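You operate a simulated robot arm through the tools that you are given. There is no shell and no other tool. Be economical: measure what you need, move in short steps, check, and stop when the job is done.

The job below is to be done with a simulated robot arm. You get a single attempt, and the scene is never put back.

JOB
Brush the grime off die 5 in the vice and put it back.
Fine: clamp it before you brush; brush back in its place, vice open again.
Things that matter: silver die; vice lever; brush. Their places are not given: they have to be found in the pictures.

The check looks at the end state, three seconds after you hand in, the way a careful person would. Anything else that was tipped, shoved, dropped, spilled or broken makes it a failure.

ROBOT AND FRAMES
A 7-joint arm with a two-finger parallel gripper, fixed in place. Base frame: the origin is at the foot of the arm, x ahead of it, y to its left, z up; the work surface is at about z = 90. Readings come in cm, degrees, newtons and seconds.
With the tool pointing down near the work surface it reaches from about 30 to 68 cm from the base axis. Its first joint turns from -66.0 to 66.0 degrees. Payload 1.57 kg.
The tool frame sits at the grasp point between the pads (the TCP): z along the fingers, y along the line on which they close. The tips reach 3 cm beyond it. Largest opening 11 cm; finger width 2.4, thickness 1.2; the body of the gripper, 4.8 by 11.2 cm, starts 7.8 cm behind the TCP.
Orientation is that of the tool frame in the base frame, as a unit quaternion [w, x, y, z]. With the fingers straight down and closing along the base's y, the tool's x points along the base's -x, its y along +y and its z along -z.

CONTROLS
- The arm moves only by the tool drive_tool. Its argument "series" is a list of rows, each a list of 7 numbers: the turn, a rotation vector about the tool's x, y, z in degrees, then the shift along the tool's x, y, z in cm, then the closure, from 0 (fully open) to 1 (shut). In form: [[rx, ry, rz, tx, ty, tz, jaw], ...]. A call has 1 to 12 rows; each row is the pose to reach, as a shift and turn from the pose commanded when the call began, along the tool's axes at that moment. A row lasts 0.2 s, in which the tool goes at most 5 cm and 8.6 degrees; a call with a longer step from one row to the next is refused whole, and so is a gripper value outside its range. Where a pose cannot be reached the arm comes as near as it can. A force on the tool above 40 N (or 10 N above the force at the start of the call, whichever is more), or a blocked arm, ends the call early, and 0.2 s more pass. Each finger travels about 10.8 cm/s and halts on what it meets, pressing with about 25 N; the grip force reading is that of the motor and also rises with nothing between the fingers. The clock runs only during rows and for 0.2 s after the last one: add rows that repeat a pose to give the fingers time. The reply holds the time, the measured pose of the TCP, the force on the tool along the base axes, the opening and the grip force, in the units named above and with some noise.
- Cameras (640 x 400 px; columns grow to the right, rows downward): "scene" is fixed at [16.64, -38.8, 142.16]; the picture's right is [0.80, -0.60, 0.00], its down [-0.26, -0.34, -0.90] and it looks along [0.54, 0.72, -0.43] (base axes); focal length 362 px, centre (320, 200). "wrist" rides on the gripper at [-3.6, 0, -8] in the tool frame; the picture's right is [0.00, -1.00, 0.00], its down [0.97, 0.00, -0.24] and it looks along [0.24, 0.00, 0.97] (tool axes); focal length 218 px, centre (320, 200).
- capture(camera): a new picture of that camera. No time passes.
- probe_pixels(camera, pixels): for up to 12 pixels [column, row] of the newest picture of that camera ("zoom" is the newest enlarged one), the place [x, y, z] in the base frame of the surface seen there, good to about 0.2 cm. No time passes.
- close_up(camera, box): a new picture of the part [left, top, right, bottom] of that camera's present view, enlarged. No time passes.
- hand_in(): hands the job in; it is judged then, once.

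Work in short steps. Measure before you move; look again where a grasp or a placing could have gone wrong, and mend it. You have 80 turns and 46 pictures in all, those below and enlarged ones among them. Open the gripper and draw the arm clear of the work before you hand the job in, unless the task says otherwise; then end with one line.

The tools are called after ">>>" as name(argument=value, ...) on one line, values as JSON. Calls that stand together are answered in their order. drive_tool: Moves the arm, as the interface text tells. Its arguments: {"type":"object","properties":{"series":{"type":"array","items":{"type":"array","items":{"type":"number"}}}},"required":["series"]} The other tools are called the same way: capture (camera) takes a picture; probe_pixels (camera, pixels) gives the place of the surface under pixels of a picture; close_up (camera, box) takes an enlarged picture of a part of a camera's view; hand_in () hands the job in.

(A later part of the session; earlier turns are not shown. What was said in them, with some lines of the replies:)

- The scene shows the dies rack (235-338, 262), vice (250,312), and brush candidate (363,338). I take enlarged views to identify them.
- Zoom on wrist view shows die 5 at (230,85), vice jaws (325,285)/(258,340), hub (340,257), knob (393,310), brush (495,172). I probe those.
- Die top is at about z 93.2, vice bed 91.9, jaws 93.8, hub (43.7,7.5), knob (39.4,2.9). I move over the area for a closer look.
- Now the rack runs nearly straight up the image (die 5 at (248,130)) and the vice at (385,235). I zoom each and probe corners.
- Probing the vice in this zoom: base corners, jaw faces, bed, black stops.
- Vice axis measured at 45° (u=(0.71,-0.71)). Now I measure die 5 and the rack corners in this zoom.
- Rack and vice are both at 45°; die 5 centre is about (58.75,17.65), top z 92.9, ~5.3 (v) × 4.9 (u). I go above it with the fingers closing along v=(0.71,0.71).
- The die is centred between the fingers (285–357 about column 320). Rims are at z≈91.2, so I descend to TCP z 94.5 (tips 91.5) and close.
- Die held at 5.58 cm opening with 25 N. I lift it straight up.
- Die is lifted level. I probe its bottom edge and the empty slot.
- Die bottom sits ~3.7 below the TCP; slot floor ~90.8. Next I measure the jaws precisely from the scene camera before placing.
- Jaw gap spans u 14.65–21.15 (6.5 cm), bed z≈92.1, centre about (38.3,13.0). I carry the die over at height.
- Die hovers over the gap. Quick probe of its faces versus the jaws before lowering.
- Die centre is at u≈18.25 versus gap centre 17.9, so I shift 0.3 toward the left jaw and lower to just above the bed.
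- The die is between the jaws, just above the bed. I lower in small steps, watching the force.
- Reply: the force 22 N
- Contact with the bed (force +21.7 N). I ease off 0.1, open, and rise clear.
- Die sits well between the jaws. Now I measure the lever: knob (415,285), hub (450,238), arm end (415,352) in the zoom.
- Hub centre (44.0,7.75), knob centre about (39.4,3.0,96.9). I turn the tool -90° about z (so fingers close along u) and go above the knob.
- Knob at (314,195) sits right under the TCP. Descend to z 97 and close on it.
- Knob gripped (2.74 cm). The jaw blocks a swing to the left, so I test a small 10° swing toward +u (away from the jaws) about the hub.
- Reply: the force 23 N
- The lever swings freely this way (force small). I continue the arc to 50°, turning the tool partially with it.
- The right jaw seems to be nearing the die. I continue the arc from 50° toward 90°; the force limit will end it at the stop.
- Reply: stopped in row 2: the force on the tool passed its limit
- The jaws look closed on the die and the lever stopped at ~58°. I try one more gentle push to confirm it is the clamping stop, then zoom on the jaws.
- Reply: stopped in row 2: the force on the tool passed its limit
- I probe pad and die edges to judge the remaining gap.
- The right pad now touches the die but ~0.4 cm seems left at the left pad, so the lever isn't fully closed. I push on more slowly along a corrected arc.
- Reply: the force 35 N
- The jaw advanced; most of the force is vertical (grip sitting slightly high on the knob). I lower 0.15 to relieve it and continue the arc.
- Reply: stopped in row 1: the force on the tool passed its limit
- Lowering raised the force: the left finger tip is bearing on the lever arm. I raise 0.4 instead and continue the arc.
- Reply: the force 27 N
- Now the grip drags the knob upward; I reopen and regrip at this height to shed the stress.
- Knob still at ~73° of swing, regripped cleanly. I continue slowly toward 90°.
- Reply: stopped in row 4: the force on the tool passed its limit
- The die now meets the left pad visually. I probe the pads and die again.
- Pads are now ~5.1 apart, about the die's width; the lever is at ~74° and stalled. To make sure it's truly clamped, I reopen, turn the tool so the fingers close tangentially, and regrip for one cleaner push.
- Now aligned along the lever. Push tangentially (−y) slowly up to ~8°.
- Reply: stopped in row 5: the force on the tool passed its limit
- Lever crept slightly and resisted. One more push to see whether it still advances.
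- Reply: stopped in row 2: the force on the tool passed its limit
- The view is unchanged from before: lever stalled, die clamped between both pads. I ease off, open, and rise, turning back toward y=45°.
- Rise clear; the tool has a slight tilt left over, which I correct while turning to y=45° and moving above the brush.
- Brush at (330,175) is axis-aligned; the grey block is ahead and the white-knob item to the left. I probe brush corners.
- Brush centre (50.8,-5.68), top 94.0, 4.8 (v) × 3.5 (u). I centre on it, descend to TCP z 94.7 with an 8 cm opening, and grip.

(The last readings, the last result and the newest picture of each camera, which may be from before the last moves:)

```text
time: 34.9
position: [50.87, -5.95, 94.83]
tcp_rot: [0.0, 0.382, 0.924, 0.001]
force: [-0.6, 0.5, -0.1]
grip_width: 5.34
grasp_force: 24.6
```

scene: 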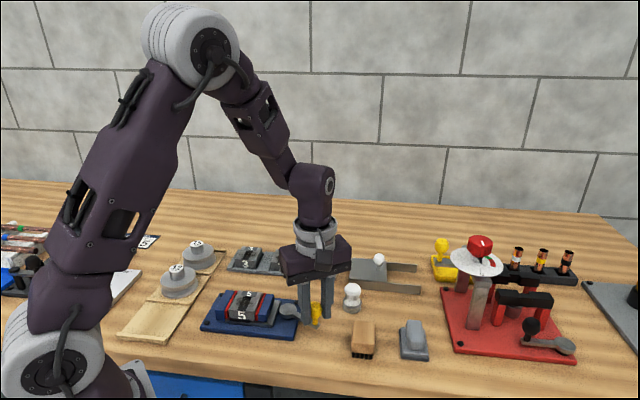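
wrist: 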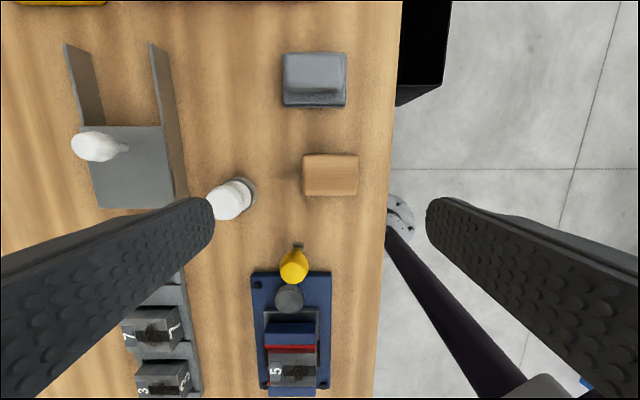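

Brush gripped at 5.34 cm. I lift 11 cm and carry it above the die (37.8,13.5).

>>> drive_tool(series=[[0, 0, 0, 0, 0, -2, 0.75], [0, 0, 0, 0, 0, -6, 0.75], [0, 0, 0, 0, 0, -11, 0.75], [0, 0, 0, 4.5, 0.9, -11, 0.75], [0, 0, 0, 9, 1.8, -11, 0.75], [0, 0, 0, 13.5, 2.6, -11, 0.75], [0, 0, 0, 18, 3.5, -11, 0.75], [0, 0, 0, 22.8, 4.4, -11, 0.75], [0, 0, 0, 22.8, 4.4, -11, 0.75], [0, 0, 0, 22.8, 4.4, -11, 0.75]])

>>> close_up(camera="scene", box=[185, 230, 335, 345])

```text
time: 37.0
position: [37.88, 13.19, 105.62]
tcp_rot: [0.0, 0.381, 0.924, 0.0]
force: [-0.3, -0.2, -1.7]
grip_width: 5.34
grasp_force: 25.1
```

```text
3.48 times, centred on (260, 288) of scene
```

zoom: 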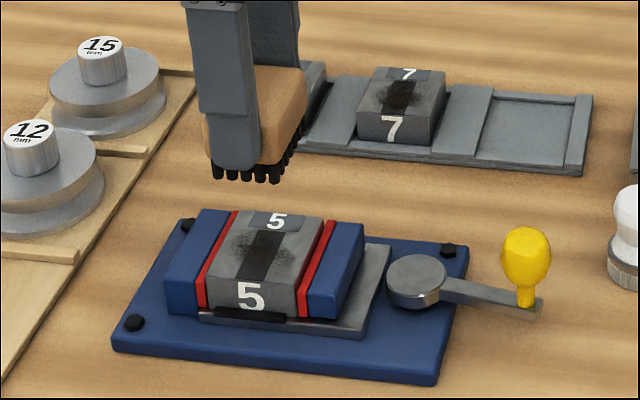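

Brush is above the die. I lower until light contact.

>>> drive_tool(series=[[0, 0, 0, 0, 0, 3.5, 0.75], [0, 0, 0, 0, 0, 5.5, 0.75], [0, 0, 0, 0, 0, 6.1, 0.75], [0, 0, 0, 0, 0, 6.4, 0.75], [0, 0, 0, 0, 0, 6.4, 0.75]])

>>> close_up(camera="scene", box=[205, 260, 305, 335])

```text
time: 38.2
position: [37.78, 13.26, 99.11]
tcp_rot: [0.0, 0.382, 0.924, 0.0]
force: [-0.3, 0.3, -2.2]
grip_width: 5.33
grasp_force: 25.1
```

```text
5.33 times, centred on (255, 298) of scene
```

zoom: 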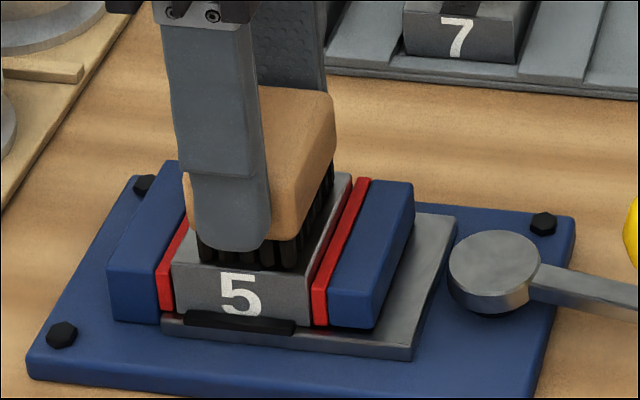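

Bristles are at the surface with no force. I press 0.25 more and make strokes along the stripe.

>>> drive_tool(series=[[0, 0, 0, 0, 0, 0.15, 0.75], [0, 0, 0, 0, 0, 0.25, 0.75], [0, 0, 0, 0, 1.2, 0.25, 0.75], [0, 0, 0, 0, 2, 0.25, 0.75], [0, 0, 0, 0, 0.8, 0.25, 0.75], [0, 0, 0, 0, -0.5, 0.25, 0.75], [0, 0, 0, 0, -1.5, 0.25, 0.75], [0, 0, 0, 0, 0, 0.25, 0.75], [0, 0, 0, 0, 1.5, 0.25, 0.75], [0, 0, 0, 0, 0, 0.25, 0.75], [0, 0, 0, 0, 0, 0.25, 0.75]])

>>> close_up(camera="wrist", box=[200, 100, 440, 250])

```text
time: 40.6
position: [37.68, 13.2, 98.77]
tcp_rot: [-0.001, 0.382, 0.924, -0.001]
force: [0.2, 0.9, -1.1]
grip_width: 5.32
grasp_force: 25.2
```

```text
2.67 times, centred on (320, 175) of wrist
```

zoom: 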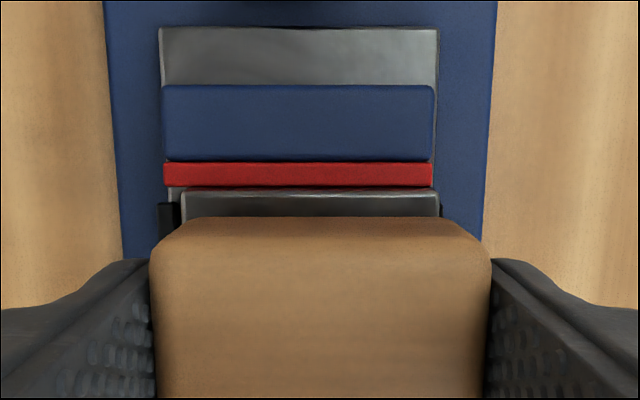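

Force is still ~0; I press another 0.3 to be sure of contact and stroke both directions.

>>> drive_tool(series=[[0, 0, 0, 0, 0, 0.15, 0.75], [0, 0, 0, 0, 0, 0.3, 0.75], [0, 0, 0, 0, 1.2, 0.3, 0.75], [0, 0, 0, 0, 0, 0.3, 0.75], [0, 0, 0, 0, -1.2, 0.3, 0.75], [0, 0, 0, -0.7, -1.2, 0.3, 0.75], [0, 0, 0, -0.7, 0, 0.3, 0.75], [0, 0, 0, -0.7, 1.2, 0.3, 0.75], [0, 0, 0, 0.7, 1.2, 0.3, 0.75], [0, 0, 0, 0.7, 0, 0.3, 0.75], [0, 0, 0, 0.7, -1.2, 0.3, 0.75], [0, 0, 0, 0, 0, 0.3, 0.75]])

```text
time: 43.2
position: [37.61, 13.25, 98.62]
tcp_rot: [0.0, 0.382, 0.924, -0.002]
force: [-8.6, -2.2, 20.7]
grip_width: 5.32
grasp_force: 24.6
```

Contact force now ~21 N with the full pattern done. I lift and look at the die.

>>> drive_tool(series=[[0, 0, 0, 0, 0, -3, 0.75], [0, 0, 0, 0, 0, -7, 0.75], [0, 0, 0, 0, 0, -7, 0.75]])

>>> close_up(camera="scene", box=[205, 260, 305, 335])

```text
time: 44.0
position: [37.81, 13.3, 105.78]
tcp_rot: [0.0, 0.382, 0.924, 0.0]
force: [1.2, -0.1, -1.0]
grip_width: 5.33
grasp_force: 24.8
```

```text
5.33 times, centred on (255, 298) of scene
```

zoom: 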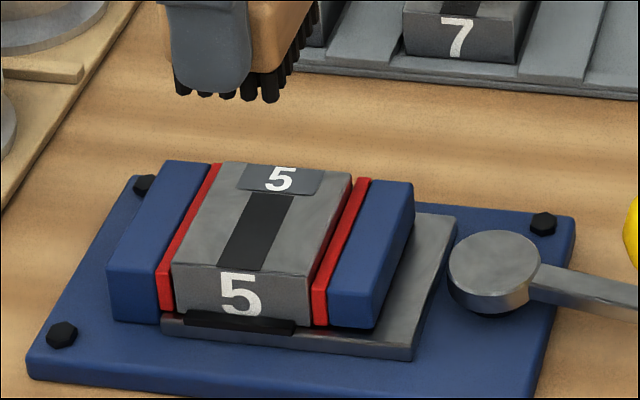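

Grime is gone. Return the brush by the exact reverse path, stopping just above the table.

>>> drive_tool(series=[[0, 0, 0, -4.6, -0.9, 0, 0.75], [0, 0, 0, -9.2, -1.8, 0, 0.75], [0, 0, 0, -13.8, -2.7, 0, 0.75], [0, 0, 0, -18.4, -3.6, 0, 0.75], [0, 0, 0, -22.8, -4.4, 0, 0.75], [0, 0, 0, -22.8, -4.4, 4, 0.75], [0, 0, 0, -22.8, -4.4, 8, 0.75], [0, 0, 0, -22.8, -4.4, 10.6, 0.75], [0, 0, 0, -22.8, -4.4, 10.8, 0.75], [0, 0, 0, -22.8, -4.4, 10.8, 0.75]])

>>> drive_tool(series=[[0, 0, 0, 0, 0, 0.12, 0.75], [0, 0, 0, 0, 0, 0.25, 0.75], [0, 0, 0, 0, 0, 0.25, 0.75]])

```text
time: 46.2
position: [50.64, -5.84, 94.99]
tcp_rot: [0.0, 0.381, 0.924, 0.0]
force: [-0.6, -0.2, 0.2]
grip_width: 5.32
grasp_force: 25.6
```

```text
time: 47.0
position: [50.63, -5.77, 94.71]
tcp_rot: [-0.001, 0.382, 0.924, 0.0]
force: [-1.2, 0.3, -1.2]
grip_width: 5.32
grasp_force: 24.7
```

No contact yet; nudge down a little more.

>>> drive_tool(series=[[0, 0, 0, 0, 0, 0.1, 0.75], [0, 0, 0, 0, 0, 0.2, 0.75], [0, 0, 0, 0, 0, 0.2, 0.75]])

```text
time: 47.9
position: [50.77, -5.91, 94.51]
tcp_rot: [0.0, 0.382, 0.924, 0.0]
force: [-1.0, -1.5, -2.1]
grip_width: 5.35
grasp_force: 24.8
```

>>> close_up(camera="scene", box=[320, 290, 410, 370])

```text
5.00 times, centred on (365, 330) of scene
```

zoom: 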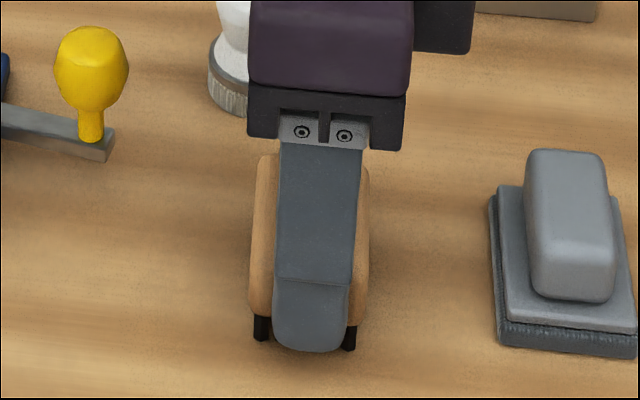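

The brush is very near the table (bristle ends about (262,340)). I go down in 0.1 steps until force appears.

>>> drive_tool(series=[[0, 0, 0, 0, 0, 0.1, 0.75], [0, 0, 0, 0, 0, 0.2, 0.75], [0, 0, 0, 0, 0, 0.2, 0.75]])

```text
time: 48.6
position: [50.76, -5.86, 94.18]
tcp_rot: [0.002, 0.382, 0.924, 0.0]
force: [-5.0, 0.1, 21.8]
grip_width: 5.33
grasp_force: 25.3
```

Contact (21.8 N). Ease up 0.1, open, and rise.

>>> drive_tool(series=[[0, 0, 0, 0, 0, -0.1, 0.75], [0, 0, 0, 0, 0, -0.1, 0.4], [0, 0, 0, 0, 0, -0.1, 0.27], [0, 0, 0, 0, 0, -0.1, 0.27], [0, 0, 0, 0, 0, -4, 0.27], [0, 0, 0, 0, 0, -8, 0.27], [0, 0, 0, 0, 0, -12, 0.27], [0, 0, 0, 0, 0, -12, 0.27]])

>>> capture(camera="wrist")

>>> probe_pixels(camera="wrist", pixels=[[320, 200], [295, 262]])

```text
time: 50.5
position: [50.49, -6.08, 106.44]
tcp_rot: [-0.001, 0.382, 0.924, 0.0]
force: [0.1, -0.2, 0.2]
grip_width: 8.05
grasp_force: 0.0
```

```text
6 pictures are left
```

wrist: 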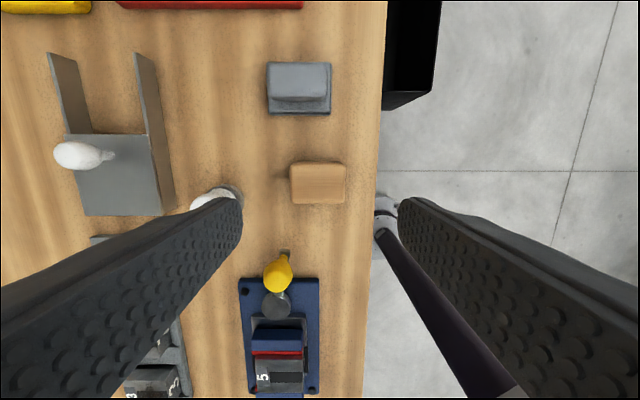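

```text
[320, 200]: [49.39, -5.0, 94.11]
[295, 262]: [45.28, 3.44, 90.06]
```

Brush stands upright. I verify its corners and the knob position (free probes on this picture).

>>> probe_pixels(camera="wrist", pixels=[[294, 167], [342, 167], [294, 200], [342, 200], [318, 183], [278, 270], [272, 272], [285, 265], [277, 304]])

```text
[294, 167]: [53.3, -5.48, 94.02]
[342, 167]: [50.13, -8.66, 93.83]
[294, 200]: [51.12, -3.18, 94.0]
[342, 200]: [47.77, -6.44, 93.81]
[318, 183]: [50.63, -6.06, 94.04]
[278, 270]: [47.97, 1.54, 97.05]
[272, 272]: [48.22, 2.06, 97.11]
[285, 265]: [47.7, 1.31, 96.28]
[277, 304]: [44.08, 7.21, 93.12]
```

Brush is at (50.6,-5.9), within ~0.3 of its start. Now to the lever: above the knob (47.4,2.2), tool turned +15° so fingers close tangentially, then down and grip.

>>> drive_tool(series=[[0, 0, 5, 2.7, 1.2, 0, 0.3], [0, 0, 10, 5.4, 2.3, 0, 0.3], [0, 0, 15, 7.99, 3.46, 0, 0.3], [0, 0, 15, 7.99, 3.46, 0, 0.3], [0, 0, 15, 7.99, 3.46, 3, 0.3], [0, 0, 15, 7.99, 3.46, 6, 0.3], [0, 0, 15, 7.99, 3.46, 8.9, 0.3], [0, 0, 15, 7.99, 3.46, 8.9, 0.3], [0, 0, 15, 7.99, 3.46, 8.9, 0.6], [0, 0, 15, 7.99, 3.46, 8.9, 0.9], [0, 0, 15, 7.99, 3.46, 8.9, 0.9], [0, 0, 15, 7.99, 3.46, 8.9, 0.9]])

```text
time: 53.0
position: [47.48, 2.3, 97.6]
tcp_rot: [-0.001, 0.499, 0.867, 0.0]
force: [4.2, -1.5, -7.9]
grip_width: 2.7
grasp_force: 38.1
```

Knob gripped. I swing it back (toward the open position) about the hub, first 42°.

>>> drive_tool(series=[[0, 0, 1, 0, -0.3, 0, 0.9], [0, 0, 3, 0.01, -0.67, 0, 0.9], [0, 0, 6, 0.1, -1.35, 0, 0.9], [0, 0, 9, 0.25, -2.01, 0, 0.9], [0, 0, 12, 0.47, -2.66, 0, 0.9], [0, 0, 15, 0.76, -3.27, 0, 0.9], [0, 0, 18, 1.11, -3.86, 0, 0.9], [0, 0, 21, 1.52, -4.4, 0, 0.9], [0, 0, 21, 1.52, -4.4, 0, 0.9]])

```text
time: 55.0
position: [43.04, 1.13, 97.45]
tcp_rot: [0.0, 0.648, 0.761, 0.0]
force: [-0.5, 1.3, 5.7]
grip_width: 2.63
grasp_force: 37.4
```

Swinging freely. Continue to the original open position (knob ≈(39.4,3.0)).

>>> drive_tool(series=[[0, 0, 3, 0.24, -0.57, 0, 0.9], [0, 0, 6, 0.55, -1.19, 0, 0.9], [0, 0, 9, 0.91, -1.77, 0, 0.9], [0, 0, 12, 1.34, -2.32, 0, 0.9], [0, 0, 15, 1.82, -2.81, 0, 0.9], [0, 0, 18, 2.35, -3.25, 0, 0.9], [0, 0, 18, 2.35, -3.25, 0, 0.9]])

>>> close_up(camera="scene", box=[185, 250, 325, 350])

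```text
time: 56.6
position: [39.35, 3.28, 97.4]
tcp_rot: [0.0, 0.76, 0.65, 0.0]
force: [10.0, 2.5, 5.3]
grip_width: 2.72
grasp_force: 37.5
```

```text
4.00 times, centred on (255, 300) of scene
```

zoom: 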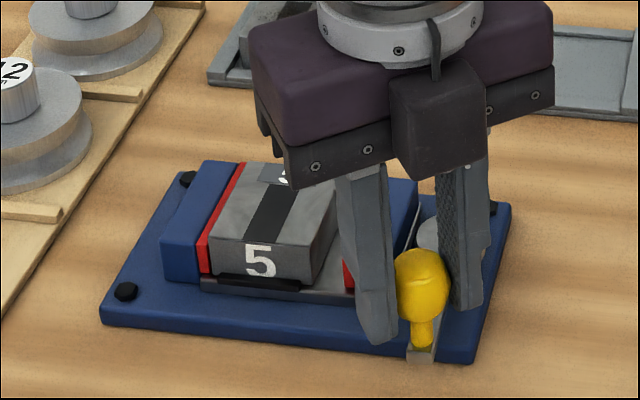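

Vice is open and the die stays by the left pad. I release, rise, and move back over the die with y at 45°.

>>> drive_tool(series=[[0, 0, 0, 0, 0, 0, 0.6], [0, 0, 0, 0, 0, 0, 0.6], [0, 0, 0, 0, 0, -4.5, 0.6], [0, 0, 0, 0, 0, -8.8, 0.4], [0, 0, -7.7, 1.4, -0.45, -8.8, 0.25], [0, 0, -15.4, 2.9, -0.9, -8.8, 0.25], [0, 0, -23.1, 4.3, -1.4, -8.8, 0.25], [0, 0, -30.8, 5.7, -1.8, -8.8, 0.25], [0, 0, -38.5, 7.2, -2.3, -8.8, 0.25], [0, 0, -46.2, 8.6, -2.7, -8.8, 0.25], [0, 0, -53.9, 10.03, -3.19, -8.8, 0.25], [0, 0, -53.9, 10.03, -3.19, -8.8, 0.25]])

>>> capture(camera="wrist")

```text
time: 59.2
position: [37.9, 13.48, 106.42]
tcp_rot: [0.0, 0.382, 0.924, -0.001]
force: [-0.2, -0.1, 0.4]
grip_width: 8.25
grasp_force: 0.1
```

```text
4 pictures are left
```

wrist: 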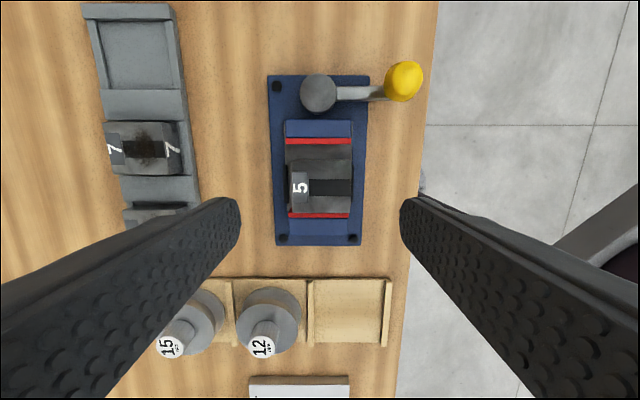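

Die at (320,186), empty slot upper left (137,55). I probe die edges and slot walls.

>>> probe_pixels(camera="wrist", pixels=[[293, 166], [349, 164], [293, 208], [349, 208], [320, 187], [102, 25], [168, 25], [108, 84], [170, 84], [137, 15], [137, 95], [137, 55]])

>>> close_up(camera="wrist", box=[70, 0, 210, 110])

>>> probe_pixels(camera="zoom", pixels=[[100, 60], [470, 50], [150, 340], [490, 340], [300, 75], [300, 120], [300, 370], [300, 330], [130, 200], [85, 200], [470, 200], [510, 200]])

```text
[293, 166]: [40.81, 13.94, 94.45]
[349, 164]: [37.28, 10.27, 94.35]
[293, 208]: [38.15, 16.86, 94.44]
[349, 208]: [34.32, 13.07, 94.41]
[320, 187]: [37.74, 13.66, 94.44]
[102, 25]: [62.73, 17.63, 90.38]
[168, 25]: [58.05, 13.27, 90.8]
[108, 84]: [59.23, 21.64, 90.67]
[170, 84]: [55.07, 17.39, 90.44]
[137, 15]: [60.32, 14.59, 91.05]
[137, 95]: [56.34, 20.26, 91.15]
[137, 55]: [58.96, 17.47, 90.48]
```

```text
3.64 times, centred on (140, 55) of wrist
```

zoom: 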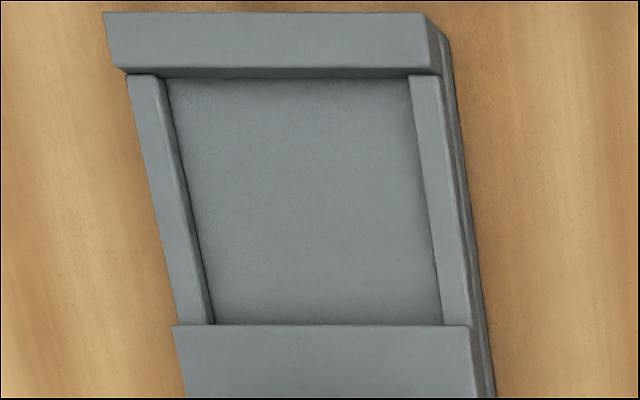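

```text
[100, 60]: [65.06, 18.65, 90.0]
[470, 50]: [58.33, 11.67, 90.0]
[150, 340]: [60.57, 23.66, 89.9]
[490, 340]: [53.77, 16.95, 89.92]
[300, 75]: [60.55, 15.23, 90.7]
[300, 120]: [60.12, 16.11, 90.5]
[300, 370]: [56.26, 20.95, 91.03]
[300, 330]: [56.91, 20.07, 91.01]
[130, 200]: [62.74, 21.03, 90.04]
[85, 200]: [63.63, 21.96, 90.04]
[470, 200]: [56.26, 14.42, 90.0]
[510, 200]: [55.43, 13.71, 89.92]
```

Probe the slot's inner boundaries more exactly in this zoom.

>>> probe_pixels(camera="zoom", pixels=[[178, 86], [405, 86], [223, 314], [435, 314], [300, 84], [300, 64], [300, 316], [300, 326], [202, 200], [418, 200], [178, 200], [430, 200]])

```text
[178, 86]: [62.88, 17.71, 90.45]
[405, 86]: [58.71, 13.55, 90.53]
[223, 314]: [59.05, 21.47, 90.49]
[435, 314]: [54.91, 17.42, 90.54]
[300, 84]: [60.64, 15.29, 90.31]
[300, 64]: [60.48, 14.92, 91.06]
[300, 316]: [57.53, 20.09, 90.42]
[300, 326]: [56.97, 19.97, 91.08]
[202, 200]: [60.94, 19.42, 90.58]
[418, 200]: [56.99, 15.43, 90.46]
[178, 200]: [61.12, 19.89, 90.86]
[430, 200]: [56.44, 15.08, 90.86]
```

Slot inner bounds: u 26.3–32.2, v 50.9–57.0 (centre ≈(58.8,17.55)), floor 90.45. Die centre is (37.7,13.45); I descend and grip it at TCP z 96.

>>> drive_tool(series=[[0, 0, 0, 0.1, -0.1, 0, 0.25], [0, 0, 0, 0.1, -0.1, 4, 0.25], [0, 0, 0, 0.1, -0.1, 8, 0.25], [0, 0, 0, 0.1, -0.1, 10.4, 0.25], [0, 0, 0, 0.1, -0.1, 10.4, 0.25], [0, 0, 0, 0.1, -0.1, 10.4, 0.5], [0, 0, 0, 0.1, -0.1, 10.4, 0.7], [0, 0, 0, 0.1, -0.1, 10.4, 0.7], [0, 0, 0, 0.1, -0.1, 10.4, 0.7]])

```text
time: 61.2
position: [37.67, 13.45, 95.82]
tcp_rot: [0.0, 0.384, 0.924, 0.001]
force: [5.5, 6.7, -3.4]
grip_width: 5.59
grasp_force: 25.0
```

Gripped at 5.59. Lift 9 cm, carry over the slot, and lower to just above it.

>>> drive_tool(series=[[0, 0, 0, 0, 0, -1, 0.7], [0, 0, 0, 0, 0, -5, 0.7], [0, 0, 0, 0, 0, -9, 0.7], [0, 0, 0, -2.4, 3.6, -9, 0.7], [0, 0, 0, -4.8, 7.1, -9, 0.7], [0, 0, 0, -7.2, 10.7, -9, 0.7], [0, 0, 0, -9.6, 14.3, -9, 0.7], [0, 0, 0, -12.05, 17.85, -9, 0.7], [0, 0, 0, -12.05, 17.85, -9, 0.7], [0, 0, 0, -12.05, 17.85, -5, 0.7], [0, 0, 0, -12.05, 17.85, -1, 0.7], [0, 0, 0, -12.05, 17.85, -1, 0.7]])

>>> close_up(camera="scene", box=[265, 215, 365, 290])

```text
time: 63.9
position: [58.61, 17.4, 96.96]
tcp_rot: [0.0, 0.382, 0.924, 0.001]
force: [0.3, 0.8, -4.5]
grip_width: 5.56
grasp_force: 25.3
```

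```text
5.33 times, centred on (315, 252) of scene
```

zoom: 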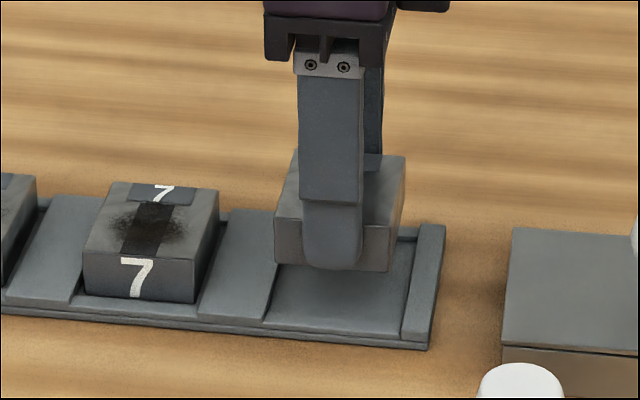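

Die hovers above the slot; probe its edges to check alignment.

>>> probe_pixels(camera="zoom", pixels=[[280, 258], [384, 265], [280, 230], [386, 235], [402, 165], [398, 195], [285, 310], [415, 280]])

```text
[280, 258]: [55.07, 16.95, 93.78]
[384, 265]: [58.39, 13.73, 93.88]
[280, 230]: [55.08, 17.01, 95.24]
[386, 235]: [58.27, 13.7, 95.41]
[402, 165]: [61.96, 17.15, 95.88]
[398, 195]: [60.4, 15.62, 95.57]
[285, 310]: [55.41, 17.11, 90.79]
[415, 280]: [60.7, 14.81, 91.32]
```

Centred in u (29.2); v is ~0.2 short of the original, so I shift +0.2 along v and lower to near the floor.

>>> drive_tool(series=[[0, 0, 0, 0, 0.2, 0, 0.7], [0, 0, 0, 0, 0.2, 1, 0.7], [0, 0, 0, 0, 0.2, 1.8, 0.7], [0, 0, 0, 0, 0.2, 2.2, 0.7], [0, 0, 0, 0, 0.2, 2.2, 0.7]])

>>> drive_tool(series=[[0, 0, 0, 0, 0, 0.1, 0.7], [0, 0, 0, 0, 0, 0.2, 0.7], [0, 0, 0, 0, 0, 0.2, 0.7]])

```text
time: 65.0
position: [58.87, 17.62, 94.51]
tcp_rot: [-0.001, 0.383, 0.924, 0.001]
force: [0.1, 0.3, -4.8]
grip_width: 5.56
grasp_force: 24.4
```

```text
time: 65.8
position: [58.9, 17.61, 94.36]
tcp_rot: [0.0, 0.382, 0.924, -0.001]
force: [0.0, 1.0, -4.2]
grip_width: 5.57
grasp_force: 25.2
```

Not yet in contact; continue in 0.1 steps.

>>> drive_tool(series=[[0, 0, 0, 0, 0, 0.1, 0.7], [0, 0, 0, 0, 0, 0.2, 0.7], [0, 0, 0, 0, 0, 0.2, 0.7]])

```text
time: 66.7
position: [58.96, 17.68, 94.24]
tcp_rot: [0.001, 0.383, 0.924, 0.0]
force: [-4.9, -3.5, 17.5]
grip_width: 5.57
grasp_force: 24.6
```

Contact (17.5 N). Ease up 0.1, open, rise well clear.

>>> drive_tool(series=[[0, 0, 0, 0, 0, -0.08, 0.7], [0, 0, 0, 0, 0, -0.08, 0.45], [0, 0, 0, 0, 0, -0.08, 0.25], [0, 0, 0, 0, 0, -0.08, 0.25], [0, 0, 0, 0, 0, -3, 0.25], [0, 0, 0, 0, 0, -7, 0.25], [0, 0, 0, 0, 0, -11.5, 0.1], [0, 0, 0, 3.5, 0, -15, 0], [0, 0, 0, 3.5, 0, -15, 0]])

>>> capture(camera="scene")

```text
time: 68.7
position: [56.16, 20.39, 109.37]
tcp_rot: [-0.001, 0.383, 0.924, 0.0]
force: [0.4, -0.6, 0.9]
grip_width: 11.0
grasp_force: 0.0
```

```text
1 pictures are left
```

scene: 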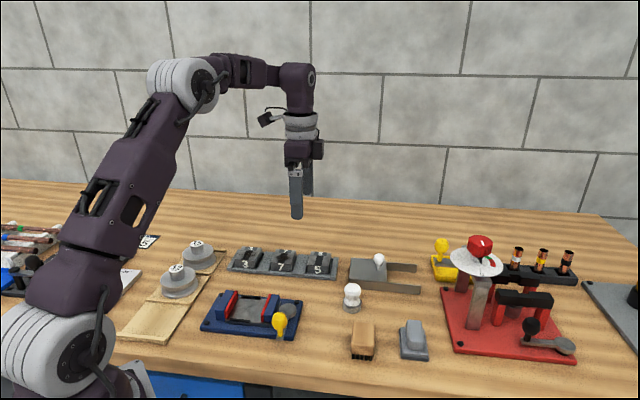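

All looks restored. I use the last picture to check the die seating and the vice.

>>> close_up(camera="scene", box=[200, 235, 380, 360])

>>> probe_pixels(camera="zoom", pixels=[[420, 65], [400, 110], [440, 75], [395, 75], [575, 330], [285, 285], [230, 215], [130, 215]])

```text
3.20 times, centred on (290, 298) of scene
```

zoom: 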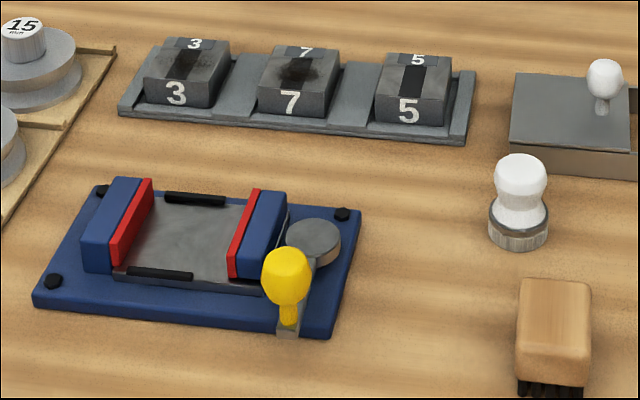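

```text
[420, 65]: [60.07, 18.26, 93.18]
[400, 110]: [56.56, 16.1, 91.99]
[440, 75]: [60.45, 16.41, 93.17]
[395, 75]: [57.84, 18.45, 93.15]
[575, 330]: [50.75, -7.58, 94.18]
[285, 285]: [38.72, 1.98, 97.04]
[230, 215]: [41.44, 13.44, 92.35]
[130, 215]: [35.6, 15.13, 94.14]
```

Die 5 is clean and seated in its slot (top z 93.17, as at the start). The vice is fully open, the brush is back in place, and the arm is clear, so I hand in.

>>> hand_in()

```text
The job is handed in.
```

I clamped die 5 in the vice, brushed it clean and put it back in its rack slot. The brush stands within about 0.3 cm of where it was, the vice is open again, and the job is handed in.
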